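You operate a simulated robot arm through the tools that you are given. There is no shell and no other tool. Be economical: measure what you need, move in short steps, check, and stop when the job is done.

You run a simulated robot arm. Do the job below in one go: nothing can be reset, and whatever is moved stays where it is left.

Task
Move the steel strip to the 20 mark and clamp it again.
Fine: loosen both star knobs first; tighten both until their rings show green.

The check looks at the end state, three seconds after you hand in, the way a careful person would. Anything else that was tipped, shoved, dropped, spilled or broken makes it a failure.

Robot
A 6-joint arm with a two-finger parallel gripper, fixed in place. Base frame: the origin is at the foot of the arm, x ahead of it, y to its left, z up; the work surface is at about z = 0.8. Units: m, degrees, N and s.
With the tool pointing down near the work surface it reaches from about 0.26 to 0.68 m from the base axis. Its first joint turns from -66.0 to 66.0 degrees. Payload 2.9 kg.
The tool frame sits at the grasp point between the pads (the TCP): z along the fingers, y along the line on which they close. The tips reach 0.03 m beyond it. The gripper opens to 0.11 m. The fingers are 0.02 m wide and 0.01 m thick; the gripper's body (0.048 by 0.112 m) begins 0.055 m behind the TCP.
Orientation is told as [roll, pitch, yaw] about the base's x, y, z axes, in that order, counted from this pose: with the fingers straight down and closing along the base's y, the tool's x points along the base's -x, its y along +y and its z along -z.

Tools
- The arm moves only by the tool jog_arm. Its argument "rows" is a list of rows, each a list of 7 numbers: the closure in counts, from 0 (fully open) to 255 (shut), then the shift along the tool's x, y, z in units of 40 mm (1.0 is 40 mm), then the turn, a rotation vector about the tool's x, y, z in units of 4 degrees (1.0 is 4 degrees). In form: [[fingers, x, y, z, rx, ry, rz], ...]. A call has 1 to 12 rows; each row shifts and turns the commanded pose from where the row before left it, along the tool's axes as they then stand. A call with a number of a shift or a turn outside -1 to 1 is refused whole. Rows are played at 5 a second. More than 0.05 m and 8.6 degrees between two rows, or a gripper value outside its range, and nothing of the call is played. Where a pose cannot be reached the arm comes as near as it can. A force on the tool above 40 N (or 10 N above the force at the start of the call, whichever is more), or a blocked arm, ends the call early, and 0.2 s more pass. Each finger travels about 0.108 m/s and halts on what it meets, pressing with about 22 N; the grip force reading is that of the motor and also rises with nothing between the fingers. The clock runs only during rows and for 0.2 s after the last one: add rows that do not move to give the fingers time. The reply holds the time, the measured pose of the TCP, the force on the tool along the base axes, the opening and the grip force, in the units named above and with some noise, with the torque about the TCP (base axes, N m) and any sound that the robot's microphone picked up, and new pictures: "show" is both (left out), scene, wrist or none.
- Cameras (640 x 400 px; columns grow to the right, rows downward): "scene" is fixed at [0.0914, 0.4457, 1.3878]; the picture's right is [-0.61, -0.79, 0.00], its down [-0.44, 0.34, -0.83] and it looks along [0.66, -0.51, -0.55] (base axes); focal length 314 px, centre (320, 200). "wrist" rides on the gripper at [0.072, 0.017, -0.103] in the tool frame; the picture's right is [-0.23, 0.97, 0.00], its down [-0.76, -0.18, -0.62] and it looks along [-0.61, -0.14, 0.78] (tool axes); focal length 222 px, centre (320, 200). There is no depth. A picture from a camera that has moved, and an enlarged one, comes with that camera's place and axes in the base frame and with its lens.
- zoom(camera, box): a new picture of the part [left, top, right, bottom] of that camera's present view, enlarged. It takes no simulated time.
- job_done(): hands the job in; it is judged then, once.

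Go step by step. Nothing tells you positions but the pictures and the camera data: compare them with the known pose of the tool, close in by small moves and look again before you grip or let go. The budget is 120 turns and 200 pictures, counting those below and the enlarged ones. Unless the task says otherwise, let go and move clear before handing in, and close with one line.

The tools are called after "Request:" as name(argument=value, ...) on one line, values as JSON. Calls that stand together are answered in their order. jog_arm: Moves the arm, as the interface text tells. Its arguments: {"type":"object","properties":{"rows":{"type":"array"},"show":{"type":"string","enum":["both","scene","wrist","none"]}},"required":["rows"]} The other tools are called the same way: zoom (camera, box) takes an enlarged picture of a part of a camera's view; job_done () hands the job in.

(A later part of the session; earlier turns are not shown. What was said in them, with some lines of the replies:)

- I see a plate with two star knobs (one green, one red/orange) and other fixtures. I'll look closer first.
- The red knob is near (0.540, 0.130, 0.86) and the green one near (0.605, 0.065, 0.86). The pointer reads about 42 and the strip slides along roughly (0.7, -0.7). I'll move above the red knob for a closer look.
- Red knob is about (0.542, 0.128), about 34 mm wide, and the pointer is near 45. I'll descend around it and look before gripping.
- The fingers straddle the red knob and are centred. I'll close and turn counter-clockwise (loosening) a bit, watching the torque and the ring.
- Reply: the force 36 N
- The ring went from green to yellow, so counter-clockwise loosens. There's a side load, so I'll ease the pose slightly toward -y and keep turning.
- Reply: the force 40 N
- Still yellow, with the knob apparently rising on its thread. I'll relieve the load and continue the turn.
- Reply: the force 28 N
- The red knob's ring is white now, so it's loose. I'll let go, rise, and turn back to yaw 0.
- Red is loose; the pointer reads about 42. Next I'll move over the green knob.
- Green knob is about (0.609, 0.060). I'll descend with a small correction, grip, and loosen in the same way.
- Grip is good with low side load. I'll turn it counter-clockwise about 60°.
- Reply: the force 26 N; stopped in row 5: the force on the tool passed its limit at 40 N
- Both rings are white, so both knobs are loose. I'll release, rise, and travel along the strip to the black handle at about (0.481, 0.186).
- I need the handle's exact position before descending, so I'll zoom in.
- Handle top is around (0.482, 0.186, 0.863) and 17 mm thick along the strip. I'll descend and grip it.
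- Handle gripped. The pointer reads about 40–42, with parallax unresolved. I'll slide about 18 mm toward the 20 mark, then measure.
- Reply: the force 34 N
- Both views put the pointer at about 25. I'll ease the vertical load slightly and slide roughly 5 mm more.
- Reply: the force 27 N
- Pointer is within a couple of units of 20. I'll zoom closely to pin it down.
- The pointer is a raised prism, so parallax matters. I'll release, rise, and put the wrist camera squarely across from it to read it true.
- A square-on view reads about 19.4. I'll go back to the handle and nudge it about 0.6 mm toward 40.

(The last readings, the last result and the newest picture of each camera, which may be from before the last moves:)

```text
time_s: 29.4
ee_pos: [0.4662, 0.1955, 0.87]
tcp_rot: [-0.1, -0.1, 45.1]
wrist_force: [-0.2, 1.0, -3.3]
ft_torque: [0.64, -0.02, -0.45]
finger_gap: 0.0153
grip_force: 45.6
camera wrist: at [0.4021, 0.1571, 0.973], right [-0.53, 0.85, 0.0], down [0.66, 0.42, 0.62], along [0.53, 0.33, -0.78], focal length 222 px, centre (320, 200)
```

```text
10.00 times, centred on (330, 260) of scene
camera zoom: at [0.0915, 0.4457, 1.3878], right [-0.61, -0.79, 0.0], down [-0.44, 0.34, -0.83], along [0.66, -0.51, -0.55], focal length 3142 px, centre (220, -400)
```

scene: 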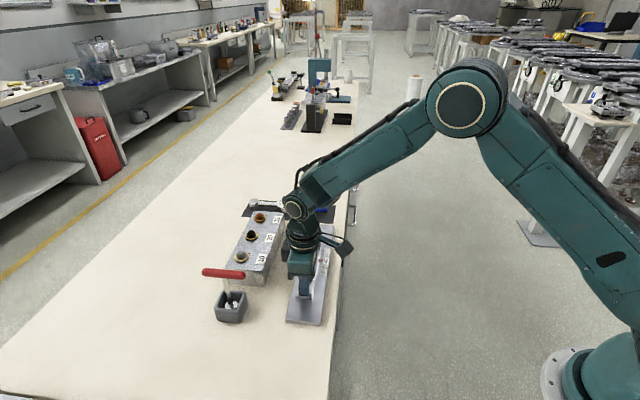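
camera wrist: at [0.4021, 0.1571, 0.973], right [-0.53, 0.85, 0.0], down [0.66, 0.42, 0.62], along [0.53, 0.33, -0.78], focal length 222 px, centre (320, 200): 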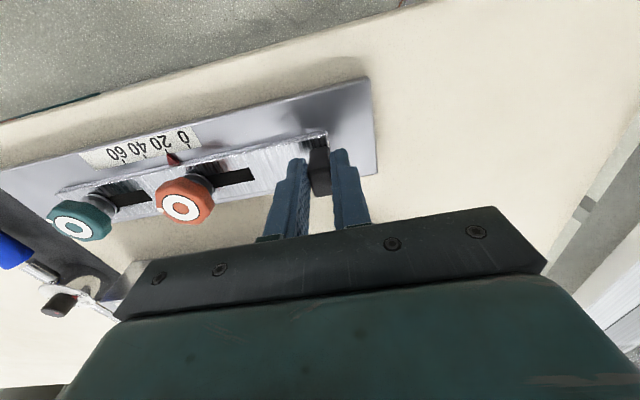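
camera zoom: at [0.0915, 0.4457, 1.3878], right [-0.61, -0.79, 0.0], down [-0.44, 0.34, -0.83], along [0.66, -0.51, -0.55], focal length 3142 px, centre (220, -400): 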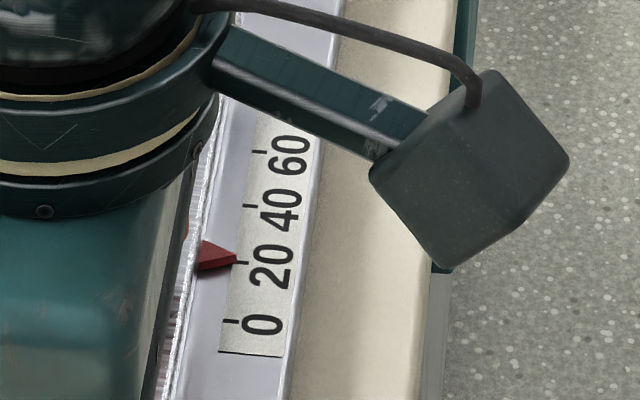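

A hair low still; I'll nudge a fraction of a millimetre, then release and re-read square-on.

Request:
jog_arm(rows=[[255, 0, -0.02, 0, 0, 0, 0], [255, 0, 0, 0, 0, 0, 0], [200, 0, 0, 0, 0, 0, 0], [150, 0, 0, 0, 0, 0, 0], [130, 0, 0, 0, 0, 0, 0], [130, 0, 0, -0.9, 0, 0, 0], [130, 0, 0, -0.9, 0, 0, 0], [130, 0, -0.83, 0, 0, 0, 0], [130, 0, -0.83, 0, 0, 0, 0], [130, 0, -0.83, 0, 0, 0, 0], [130, 0, -0.77, 0, 0, 0, 0], [130, 0, 0, 0, 0, 0, 0]], show="wrist")

Request:
zoom(camera="wrist", box=[300, 75, 360, 115])

```text
time_s: 32.0
ee_pos: [0.5604, 0.1052, 0.9439]
tcp_rot: [-0.2, -0.1, 45.3]
wrist_force: [-0.1, 0.8, 0.2]
ft_torque: [0.01, -0.04, -0.02]
finger_gap: 0.0536
grip_force: 0.2
camera wrist: at [0.4976, 0.0662, 1.0469], right [-0.53, 0.85, 0.0], down [0.66, 0.42, 0.62], along [0.53, 0.33, -0.78], focal length 222 px, centre (320, 200)
```

wrist: 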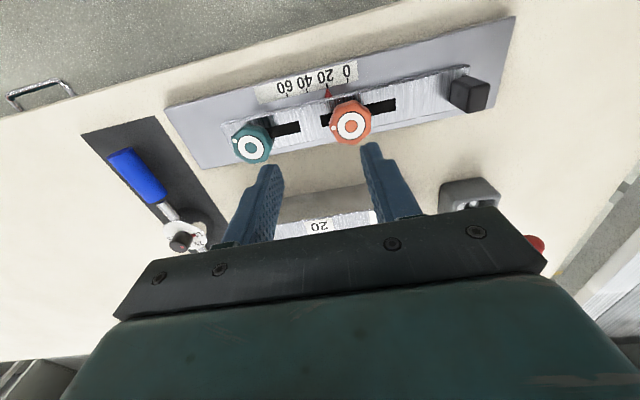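

```text
10.00 times, centred on (330, 95) of wrist
camera zoom: at [0.4976, 0.0662, 1.0469], right [-0.53, 0.85, 0.0], down [0.66, 0.42, 0.62], along [0.53, 0.33, -0.78], focal length 2221 px, centre (220, 1250)
```

zoom: 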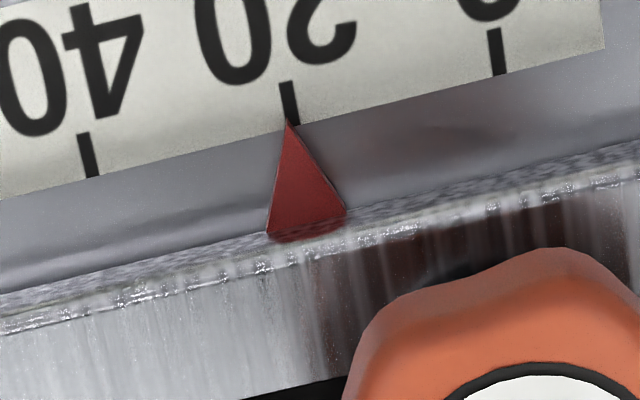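

Reads about 20.2, which is good. Now I'll tighten red: move over it at (0.542, 0.125), yaw 60°, descend and grip.

Request:
jog_arm(rows=[[93, -0.025, 0.675, 0, 0, 0, 0], [93, 0, 0, 0, 0, 0, -1], [93, 0, 0, 0, 0, 0, -1], [93, 0, 0, 0, 0, 0, -1], [93, 0, 0, 0, 0, 0, -0.75], [93, 0, 0, 0.9, 0, 0, 0], [93, 0, 0, 0.9, 0, 0, 0], [93, 0, 0, 0, 0, 0, 0]])

```text
time_s: 33.8
ee_pos: [0.541, 0.1256, 0.8695]
tcp_rot: [-0.3, 0.0, 60.3]
wrist_force: [0.4, 0.1, 0.4]
ft_torque: [0.0, -0.03, -0.02]
finger_gap: 0.0697
grip_force: 0.0
camera wrist: at [0.491, 0.0712, 0.9733], right [-0.73, 0.68, 0.0], down [0.53, 0.57, 0.62], along [0.43, 0.45, -0.78], focal length 222 px, centre (320, 200)
```

scene: 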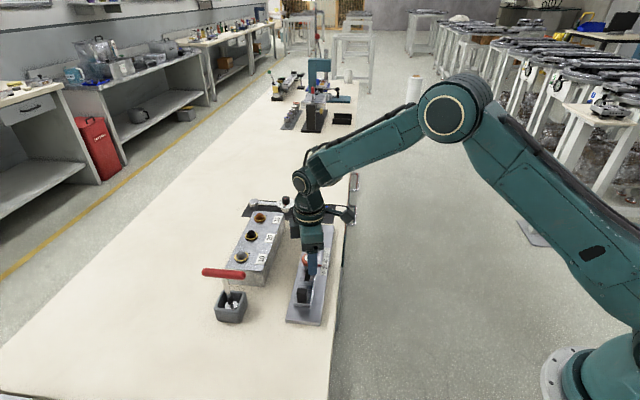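
wrist: 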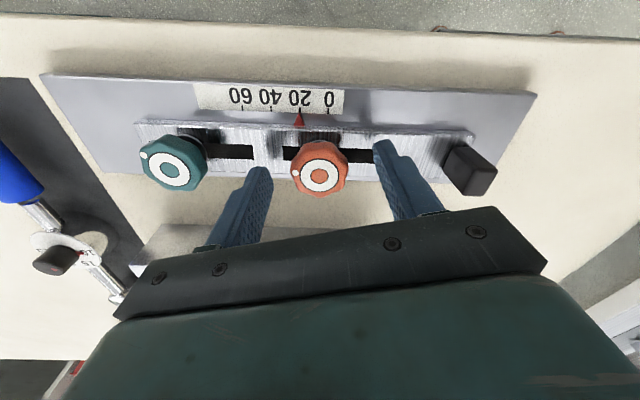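

Centred on the knob. I'll grip and turn clockwise in steps.

Request:
jog_arm(rows=[[150, 0, 0, 0, 0, 0, 0], [220, 0, 0, 0, 0, 0, 0], [255, 0, 0, 0, 0, 0, 0], [255, 0, 0, 0, 0, 0, 0], [255, 0, 0, 0, 0, 0, 0], [255, 0, 0, 0, 0, 0, 1], [255, 0, 0, 0, 0, 0, 1], [255, 0, 0, 0, 0, 0, 1], [255, 0, 0, 0, 0, 0, 1]], show="wrist")

```text
time_s: 35.8
ee_pos: [0.542, 0.1251, 0.8701]
tcp_rot: [-0.2, -0.1, 44.2]
wrist_force: [11.1, 6.0, -14.2]
ft_torque: [0.35, -0.49, 0.08]
finger_gap: 0.0364
grip_force: 45.3
camera wrist: at [0.4782, 0.0869, 0.9729], right [-0.52, 0.86, 0.0], down [0.67, 0.4, 0.62], along [0.54, 0.32, -0.78], focal length 222 px, centre (320, 200)
```

wrist: 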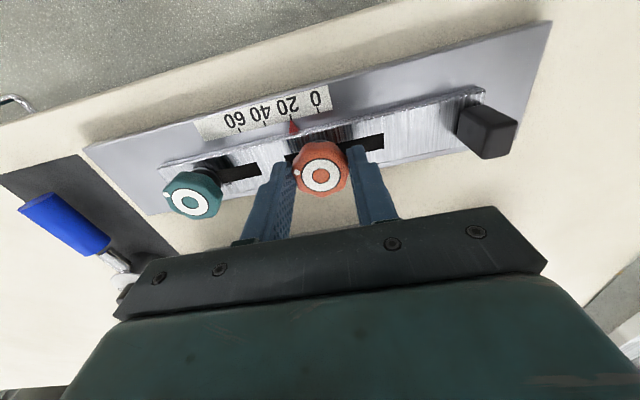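

Request:
jog_arm(rows=[[255, -0.02, 0, 0.02, 0, 0, 0], [255, 0, 0, 0, 0, 0, 1], [255, 0, 0, 0, 0, 0, 1], [255, 0, 0, 0, 0, 0, 1], [255, 0, 0, 0, 0, 0, 1], [255, 0, 0, 0, 0, 0, 1], [255, 0, 0, 0, 0, 0, 1]], show="wrist")

```text
time_s: 37.4
ee_pos: [0.5425, 0.1258, 0.8695]
tcp_rot: [-0.1, 0.0, 20.2]
wrist_force: [-4.0, 18.5, -10.2]
ft_torque: [0.46, -0.23, 0.13]
finger_gap: 0.0365
grip_force: 45.0
camera wrist: at [0.4678, 0.1171, 0.9722], right [-0.12, 0.99, 0.0], down [0.78, 0.1, 0.62], along [0.62, 0.08, -0.78], focal length 222 px, centre (320, 200)
```

wrist: 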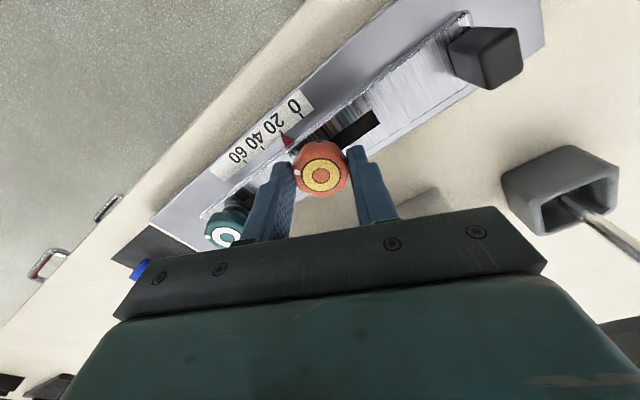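

Yellow now; I'll ease the side load and continue clockwise.

Request:
jog_arm(rows=[[255, 0, 0.03, 0.01, 0, 0, 0], [255, 0, 0, 0, 0, 0, 1], [255, 0, 0, 0, 0, 0, 1], [255, 0, 0, 0, 0, 0, 1], [255, 0, 0, 0, 0, 0, 1], [255, 0, 0, 0, 0, 0, 1]], show="wrist")

```text
time_s: 38.8
ee_pos: [0.5408, 0.1274, 0.8673]
tcp_rot: [-0.1, -0.1, 0.2]
wrist_force: [-7.7, 19.1, -17.6]
ft_torque: [0.33, 0.09, 0.12]
finger_gap: 0.0366
grip_force: 45.3
camera wrist: at [0.4689, 0.1439, 0.9718], right [0.22, 0.97, 0.0], down [0.76, -0.17, 0.62], along [0.61, -0.14, -0.78], focal length 222 px, centre (320, 200)
```

wrist: 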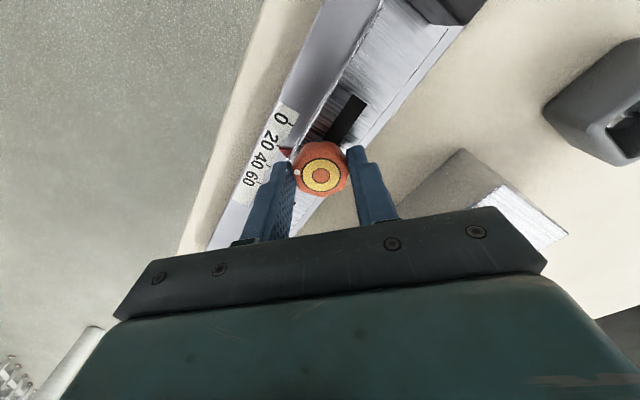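

Request:
jog_arm(rows=[[255, 0, 0.02, 0.02, 0, 0, 0], [255, 0, 0, 0, 0, 0, 1], [255, 0, 0, 0, 0, 0, 1], [255, 0, 0, 0, 0, 0, 1]], show="wrist")

```text
time_s: 39.8
ee_pos: [0.5414, 0.1273, 0.8676]
tcp_rot: [-0.1, -0.1, -11.7]
wrist_force: [-15.4, 15.7, -5.9]
ft_torque: [0.34, 1.02, 0.09]
finger_gap: 0.0363
grip_force: 45.7
camera wrist: at [0.4739, 0.1591, 0.9715], right [0.42, 0.91, 0.0], down [0.71, -0.33, 0.62], along [0.57, -0.26, -0.78], focal length 222 px, centre (320, 200)
```

wrist: 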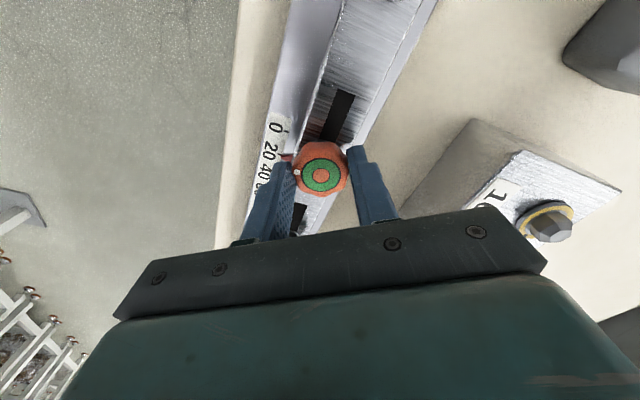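

Green. I'll add a small 2° margin, release, rise, and check the reading.

Request:
jog_arm(rows=[[255, 0, 0, 0, 0, 0, 0.5], [255, 0, 0, 0, 0, 0, 0], [93, 0, 0, 0, 0, 0, 0], [93, 0, 0, 0, 0, 0, 0], [93, 0, 0, -0.9, 0, 0, 0], [93, 0, 0, -0.9, 0, 0, 0], [93, 0, 0, 0, 0, 0, -1], [93, 0, 0, 0, 0, 0, -1], [93, 0, 0, 0, 0, 0, -1], [93, 0, 0, 0, 0, 0, -1], [93, 0, 0, 0, 0, 0, -1], [93, 0, 0, 0, 0, 0, -1]], show="none")

Request:
jog_arm(rows=[[93, 0, 0, 0, 0, 0, -1], [93, 0, 0, 0, 0, 0, -1], [93, 0, 0, 0, 0, 0, -1], [93, 0, 0, 0, 0, 0, -1], [93, 0, 0, 0, 0, 0, -1], [93, 0, 0, 0, 0, 0, -1], [93, 0, 0, 0, 0, 0, -1], [93, 0, 0, 0, 0, 0, -1], [93, 0, -0.7, 0, 0, 0, 0], [93, 0, 0, 0, 0, 0, 0]], show="wrist")

Request:
zoom(camera="wrist", box=[300, 75, 360, 115])

```text
time_s: 42.4
ee_pos: [0.5409, 0.1262, 0.9406]
tcp_rot: [-0.2, -0.1, 10.3]
wrist_force: [-0.3, -0.3, 0.0]
ft_torque: [-0.04, 0.01, 0.01]
finger_gap: 0.0699
grip_force: 0.0
```

```text
time_s: 44.6
ee_pos: [0.5608, 0.1053, 0.9403]
tcp_rot: [-0.2, -0.1, 42.2]
wrist_force: [0.0, -0.7, 0.3]
ft_torque: [0.01, -0.01, 0.03]
finger_gap: 0.0698
grip_force: 0.0
camera wrist: at [0.4957, 0.0697, 1.0437], right [-0.49, 0.87, 0.0], down [0.68, 0.38, 0.62], along [0.55, 0.3, -0.78], focal length 222 px, centre (320, 200)
```

wrist: 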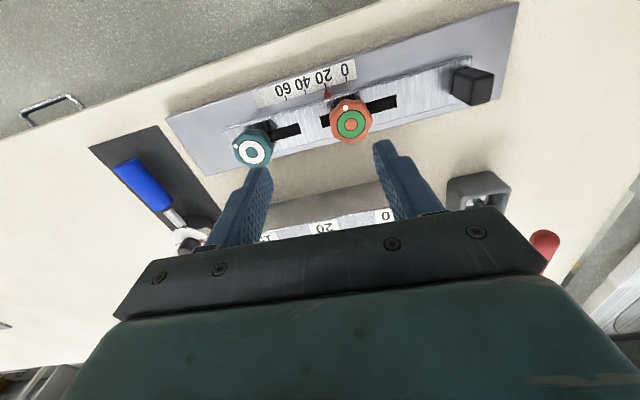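

```text
10.00 times, centred on (330, 95) of wrist
camera zoom: at [0.4957, 0.0697, 1.0437], right [-0.49, 0.87, 0.0], down [0.68, 0.38, 0.62], along [0.55, 0.3, -0.78], focal length 2221 px, centre (220, 1250)
```

zoom: 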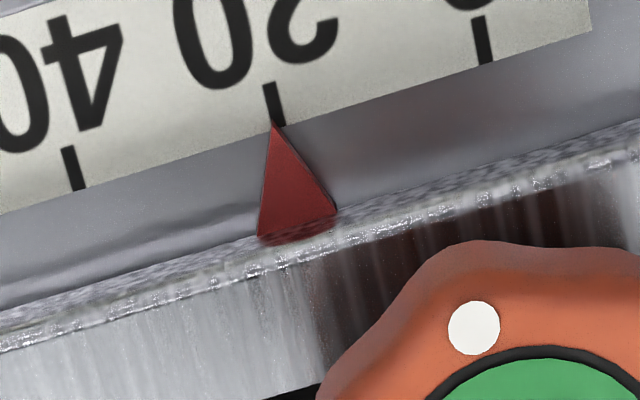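

Still at ~20.2 and red is green. Now the green knob at (0.608, 0.058), gripped from yaw ~54°.

Request:
jog_arm(rows=[[93, -0.04, -0.84, 0, 0, 0, 0], [93, -0.04, -0.83, 0, 0, 0, 0], [93, 0, 0, 0, 0, 0, -1], [93, 0, 0, 0, 0, 0, -1], [93, 0, 0, 0, 0, 0, -1], [93, 0, 0, 0, 0, 0, 0]], show="none")

Request:
jog_arm(rows=[[93, 0, 0, 0.88, 0, 0, 0], [93, 0, 0, 0.87, 0, 0, 0], [93, 0, 0, 0, 0, 0, 0]], show="wrist")

```text
time_s: 46.0
ee_pos: [0.6074, 0.0585, 0.9402]
tcp_rot: [-0.2, 0.0, 54.3]
wrist_force: [-0.1, -0.1, -0.2]
ft_torque: [0.01, -0.04, -0.01]
finger_gap: 0.0699
grip_force: 0.1
```

```text
time_s: 46.8
ee_pos: [0.6092, 0.0596, 0.8715]
tcp_rot: [-0.2, 0.0, 54.1]
wrist_force: [0.0, -0.1, -0.3]
ft_torque: [0.0, 0.0, -0.01]
finger_gap: 0.0697
grip_force: 0.1
camera wrist: at [0.5524, 0.0106, 0.9739], right [-0.66, 0.75, 0.0], down [0.59, 0.51, 0.62], along [0.47, 0.41, -0.78], focal length 222 px, centre (320, 200)
```

wrist: 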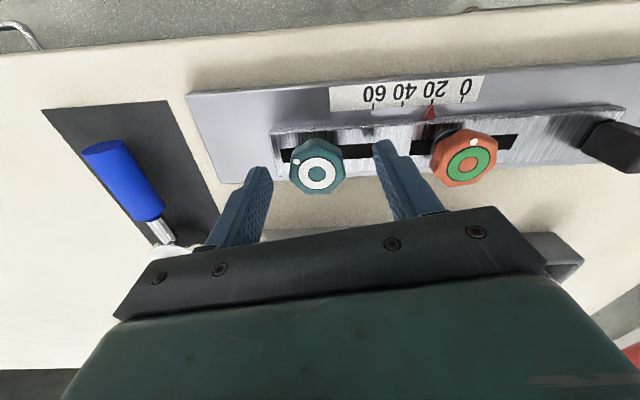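

Request:
jog_arm(rows=[[150, 0, -0.01, 0, 0, 0, 0], [220, 0, 0, 0, 0, 0, 0], [255, 0, 0, 0, 0, 0, 0], [255, 0, 0, 0, 0, 0, 0], [255, 0, 0, 0, 0, 0, 0], [255, 0, 0, 0, 0, 0, 1], [255, 0, 0, 0, 0, 0, 1], [255, 0, 0, 0, 0, 0, 1], [255, 0, 0, 0, 0, 0, 1], [255, 0, 0, 0, 0, 0, 1]], show="wrist")

```text
time_s: 49.0
ee_pos: [0.609, 0.058, 0.8713]
tcp_rot: [-0.3, -0.3, 34.0]
wrist_force: [26.1, -13.4, -11.1]
ft_torque: [-0.51, -0.2, -0.06]
finger_gap: 0.0362
grip_force: 44.7
camera wrist: at [0.5396, 0.0317, 0.9733], right [-0.36, 0.93, 0.0], down [0.73, 0.28, 0.63], along [0.59, 0.22, -0.78], focal length 222 px, centre (320, 200)
```

wrist: 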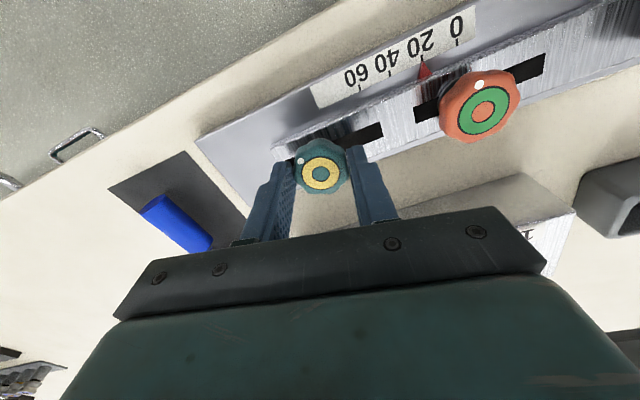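

Yellow. I'll relieve the side load and continue.

Request:
jog_arm(rows=[[255, -0.02, -0.035, 0.02, 0, 0, 0], [255, 0, 0, 0, 0, 0, 1], [255, 0, 0, 0, 0, 0, 1], [255, 0, 0, 0, 0, 0, 1], [255, 0, 0, 0, 0, 0, 1], [255, 0, 0, 0, 0, 0, 1]], show="wrist")

```text
time_s: 50.4
ee_pos: [0.6096, 0.0584, 0.8707]
tcp_rot: [-0.1, -0.1, 14.3]
wrist_force: [6.5, 8.5, -1.9]
ft_torque: [0.33, -0.23, 0.04]
finger_gap: 0.0364
grip_force: 45.1
camera wrist: at [0.5351, 0.0574, 0.9732], right [-0.02, 1.0, 0.0], down [0.78, 0.02, 0.62], along [0.62, 0.01, -0.78], focal length 222 px, centre (320, 200)
```

wrist: 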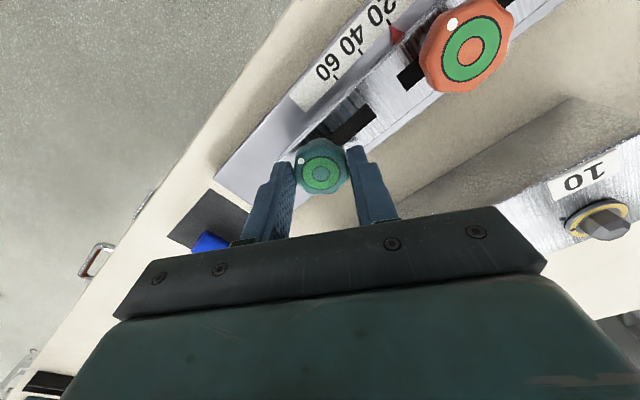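

Green. One small extra turn, then release and rise for a final check.

Request:
jog_arm(rows=[[255, 0, 0, 0, 0, 0, 0.7], [255, 0, 0, 0, 0, 0, 0], [93, 0, 0, 0, 0, 0, 0], [93, 0, 0, 0, 0, 0, 0], [93, 0, 0, -0.9, 0, 0, 0], [93, 0, 0, -0.9, 0, 0, 0], [93, 0, 0, 0, 0, 0, -1], [93, 0, 0, 0, 0, 0, -1], [93, 0, 0, 0, 0, 0, -1], [93, 0, 0, 0, 0, 0, -1], [93, 0, 0, 0, 0, 0, -1], [93, 0, 0, 0, 0, 0, -1]], show="none")

Request:
jog_arm(rows=[[93, 0, 0, 0, 0, 0, -1], [93, 0, 0, 0, 0, 0, -1], [93, 0, 0, 0, 0, 0, -0.4], [93, 0, 0.85, 0, 0, 0, 0], [93, 0, 0.85, 0, 0, 0, 0], [93, 0, 0, 0, 0, 0, 0]])

Request:
zoom(camera="wrist", box=[300, 75, 360, 115])

Request:
zoom(camera="wrist", box=[220, 60, 400, 180])

```text
time_s: 53.0
ee_pos: [0.6098, 0.0576, 0.9415]
tcp_rot: [-0.2, 0.0, 35.4]
wrist_force: [-0.1, 1.4, 0.6]
ft_torque: [0.02, 0.03, 0.0]
finger_gap: 0.07
grip_force: 0.1
```

```text
time_s: 54.4
ee_pos: [0.5614, 0.1041, 0.9423]
tcp_rot: [-0.2, -0.1, 44.9]
wrist_force: [0.3, -0.3, 0.0]
ft_torque: [0.01, 0.0, 0.01]
finger_gap: 0.0699
grip_force: 0.0
camera wrist: at [0.4969, 0.0654, 1.045], right [-0.53, 0.85, 0.0], down [0.66, 0.41, 0.62], along [0.53, 0.33, -0.78], focal length 222 px, centre (320, 200)
```

scene: 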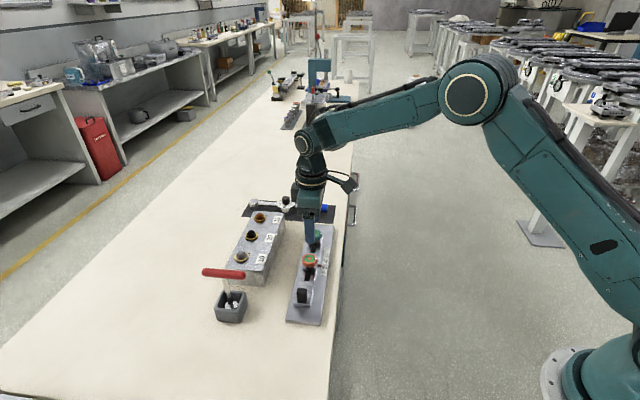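
wrist: 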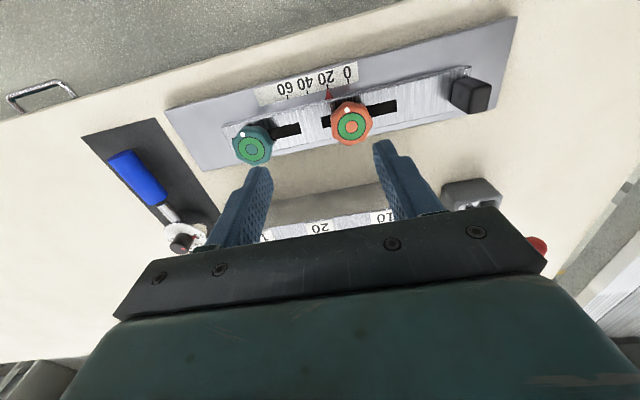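

```text
10.00 times, centred on (330, 95) of wrist
camera zoom: at [0.4969, 0.0654, 1.045], right [-0.53, 0.85, 0.0], down [0.66, 0.41, 0.62], along [0.53, 0.33, -0.78], focal length 2221 px, centre (220, 1250)
```

zoom: 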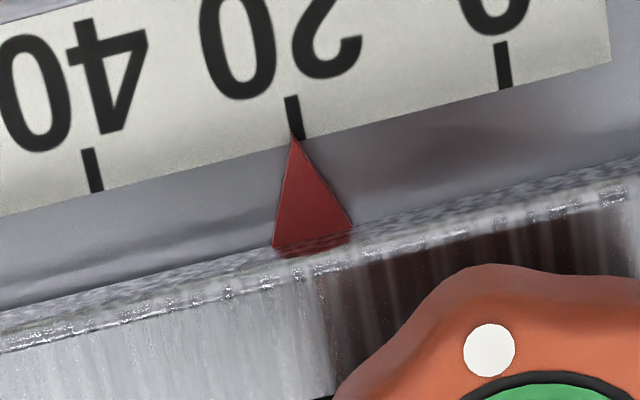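

```text
3.33 times, centred on (310, 120) of wrist
camera zoom: at [0.4969, 0.0654, 1.045], right [-0.53, 0.85, 0.0], down [0.66, 0.41, 0.62], along [0.53, 0.33, -0.78], focal length 740 px, centre (353, 467)
```

zoom: 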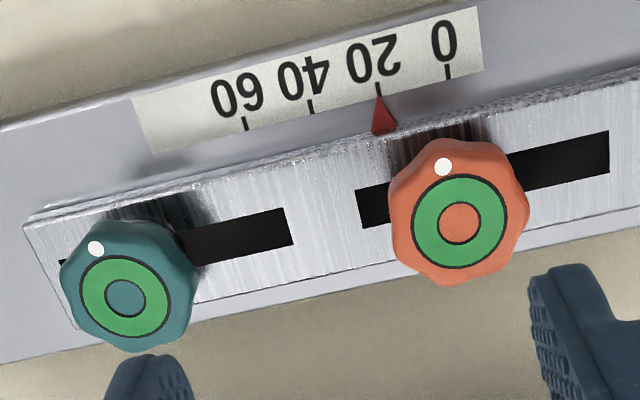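

Both rings are green and the pointer sits on the 20 mark. I'll move the arm up clear and hand in.

Request:
jog_arm(rows=[[93, 0, 0, -0.9, 0, 0, 0], [93, 0, 0, -0.9, 0, 0, 0], [93, 0, 0, -0.9, 0, 0, 0], [93, 0, 0, 0, 0, 0, 0]], show="scene")

Request:
job_done()

```text
time_s: 55.4
ee_pos: [0.5628, 0.1052, 1.0508]
tcp_rot: [-0.2, 0.0, 45.0]
wrist_force: [0.9, 0.6, 0.6]
ft_torque: [0.01, -0.02, 0.01]
finger_gap: 0.0699
grip_force: 0.0
```

scene: 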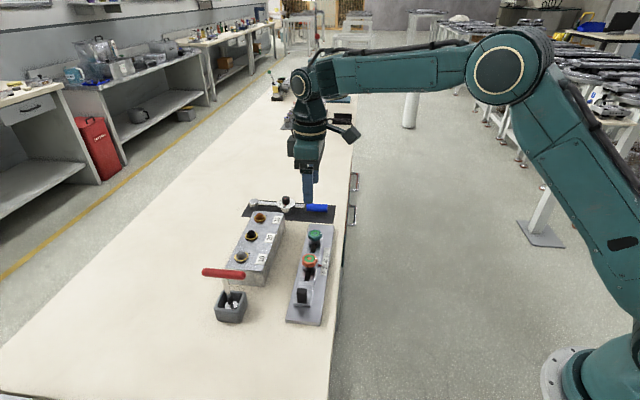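

```text
The job is handed in.
```

The steel strip is clamped at the 20 mark (pointer reads 20 to within about half a unit), both star-knob rings show green, and nothing else was disturbed.
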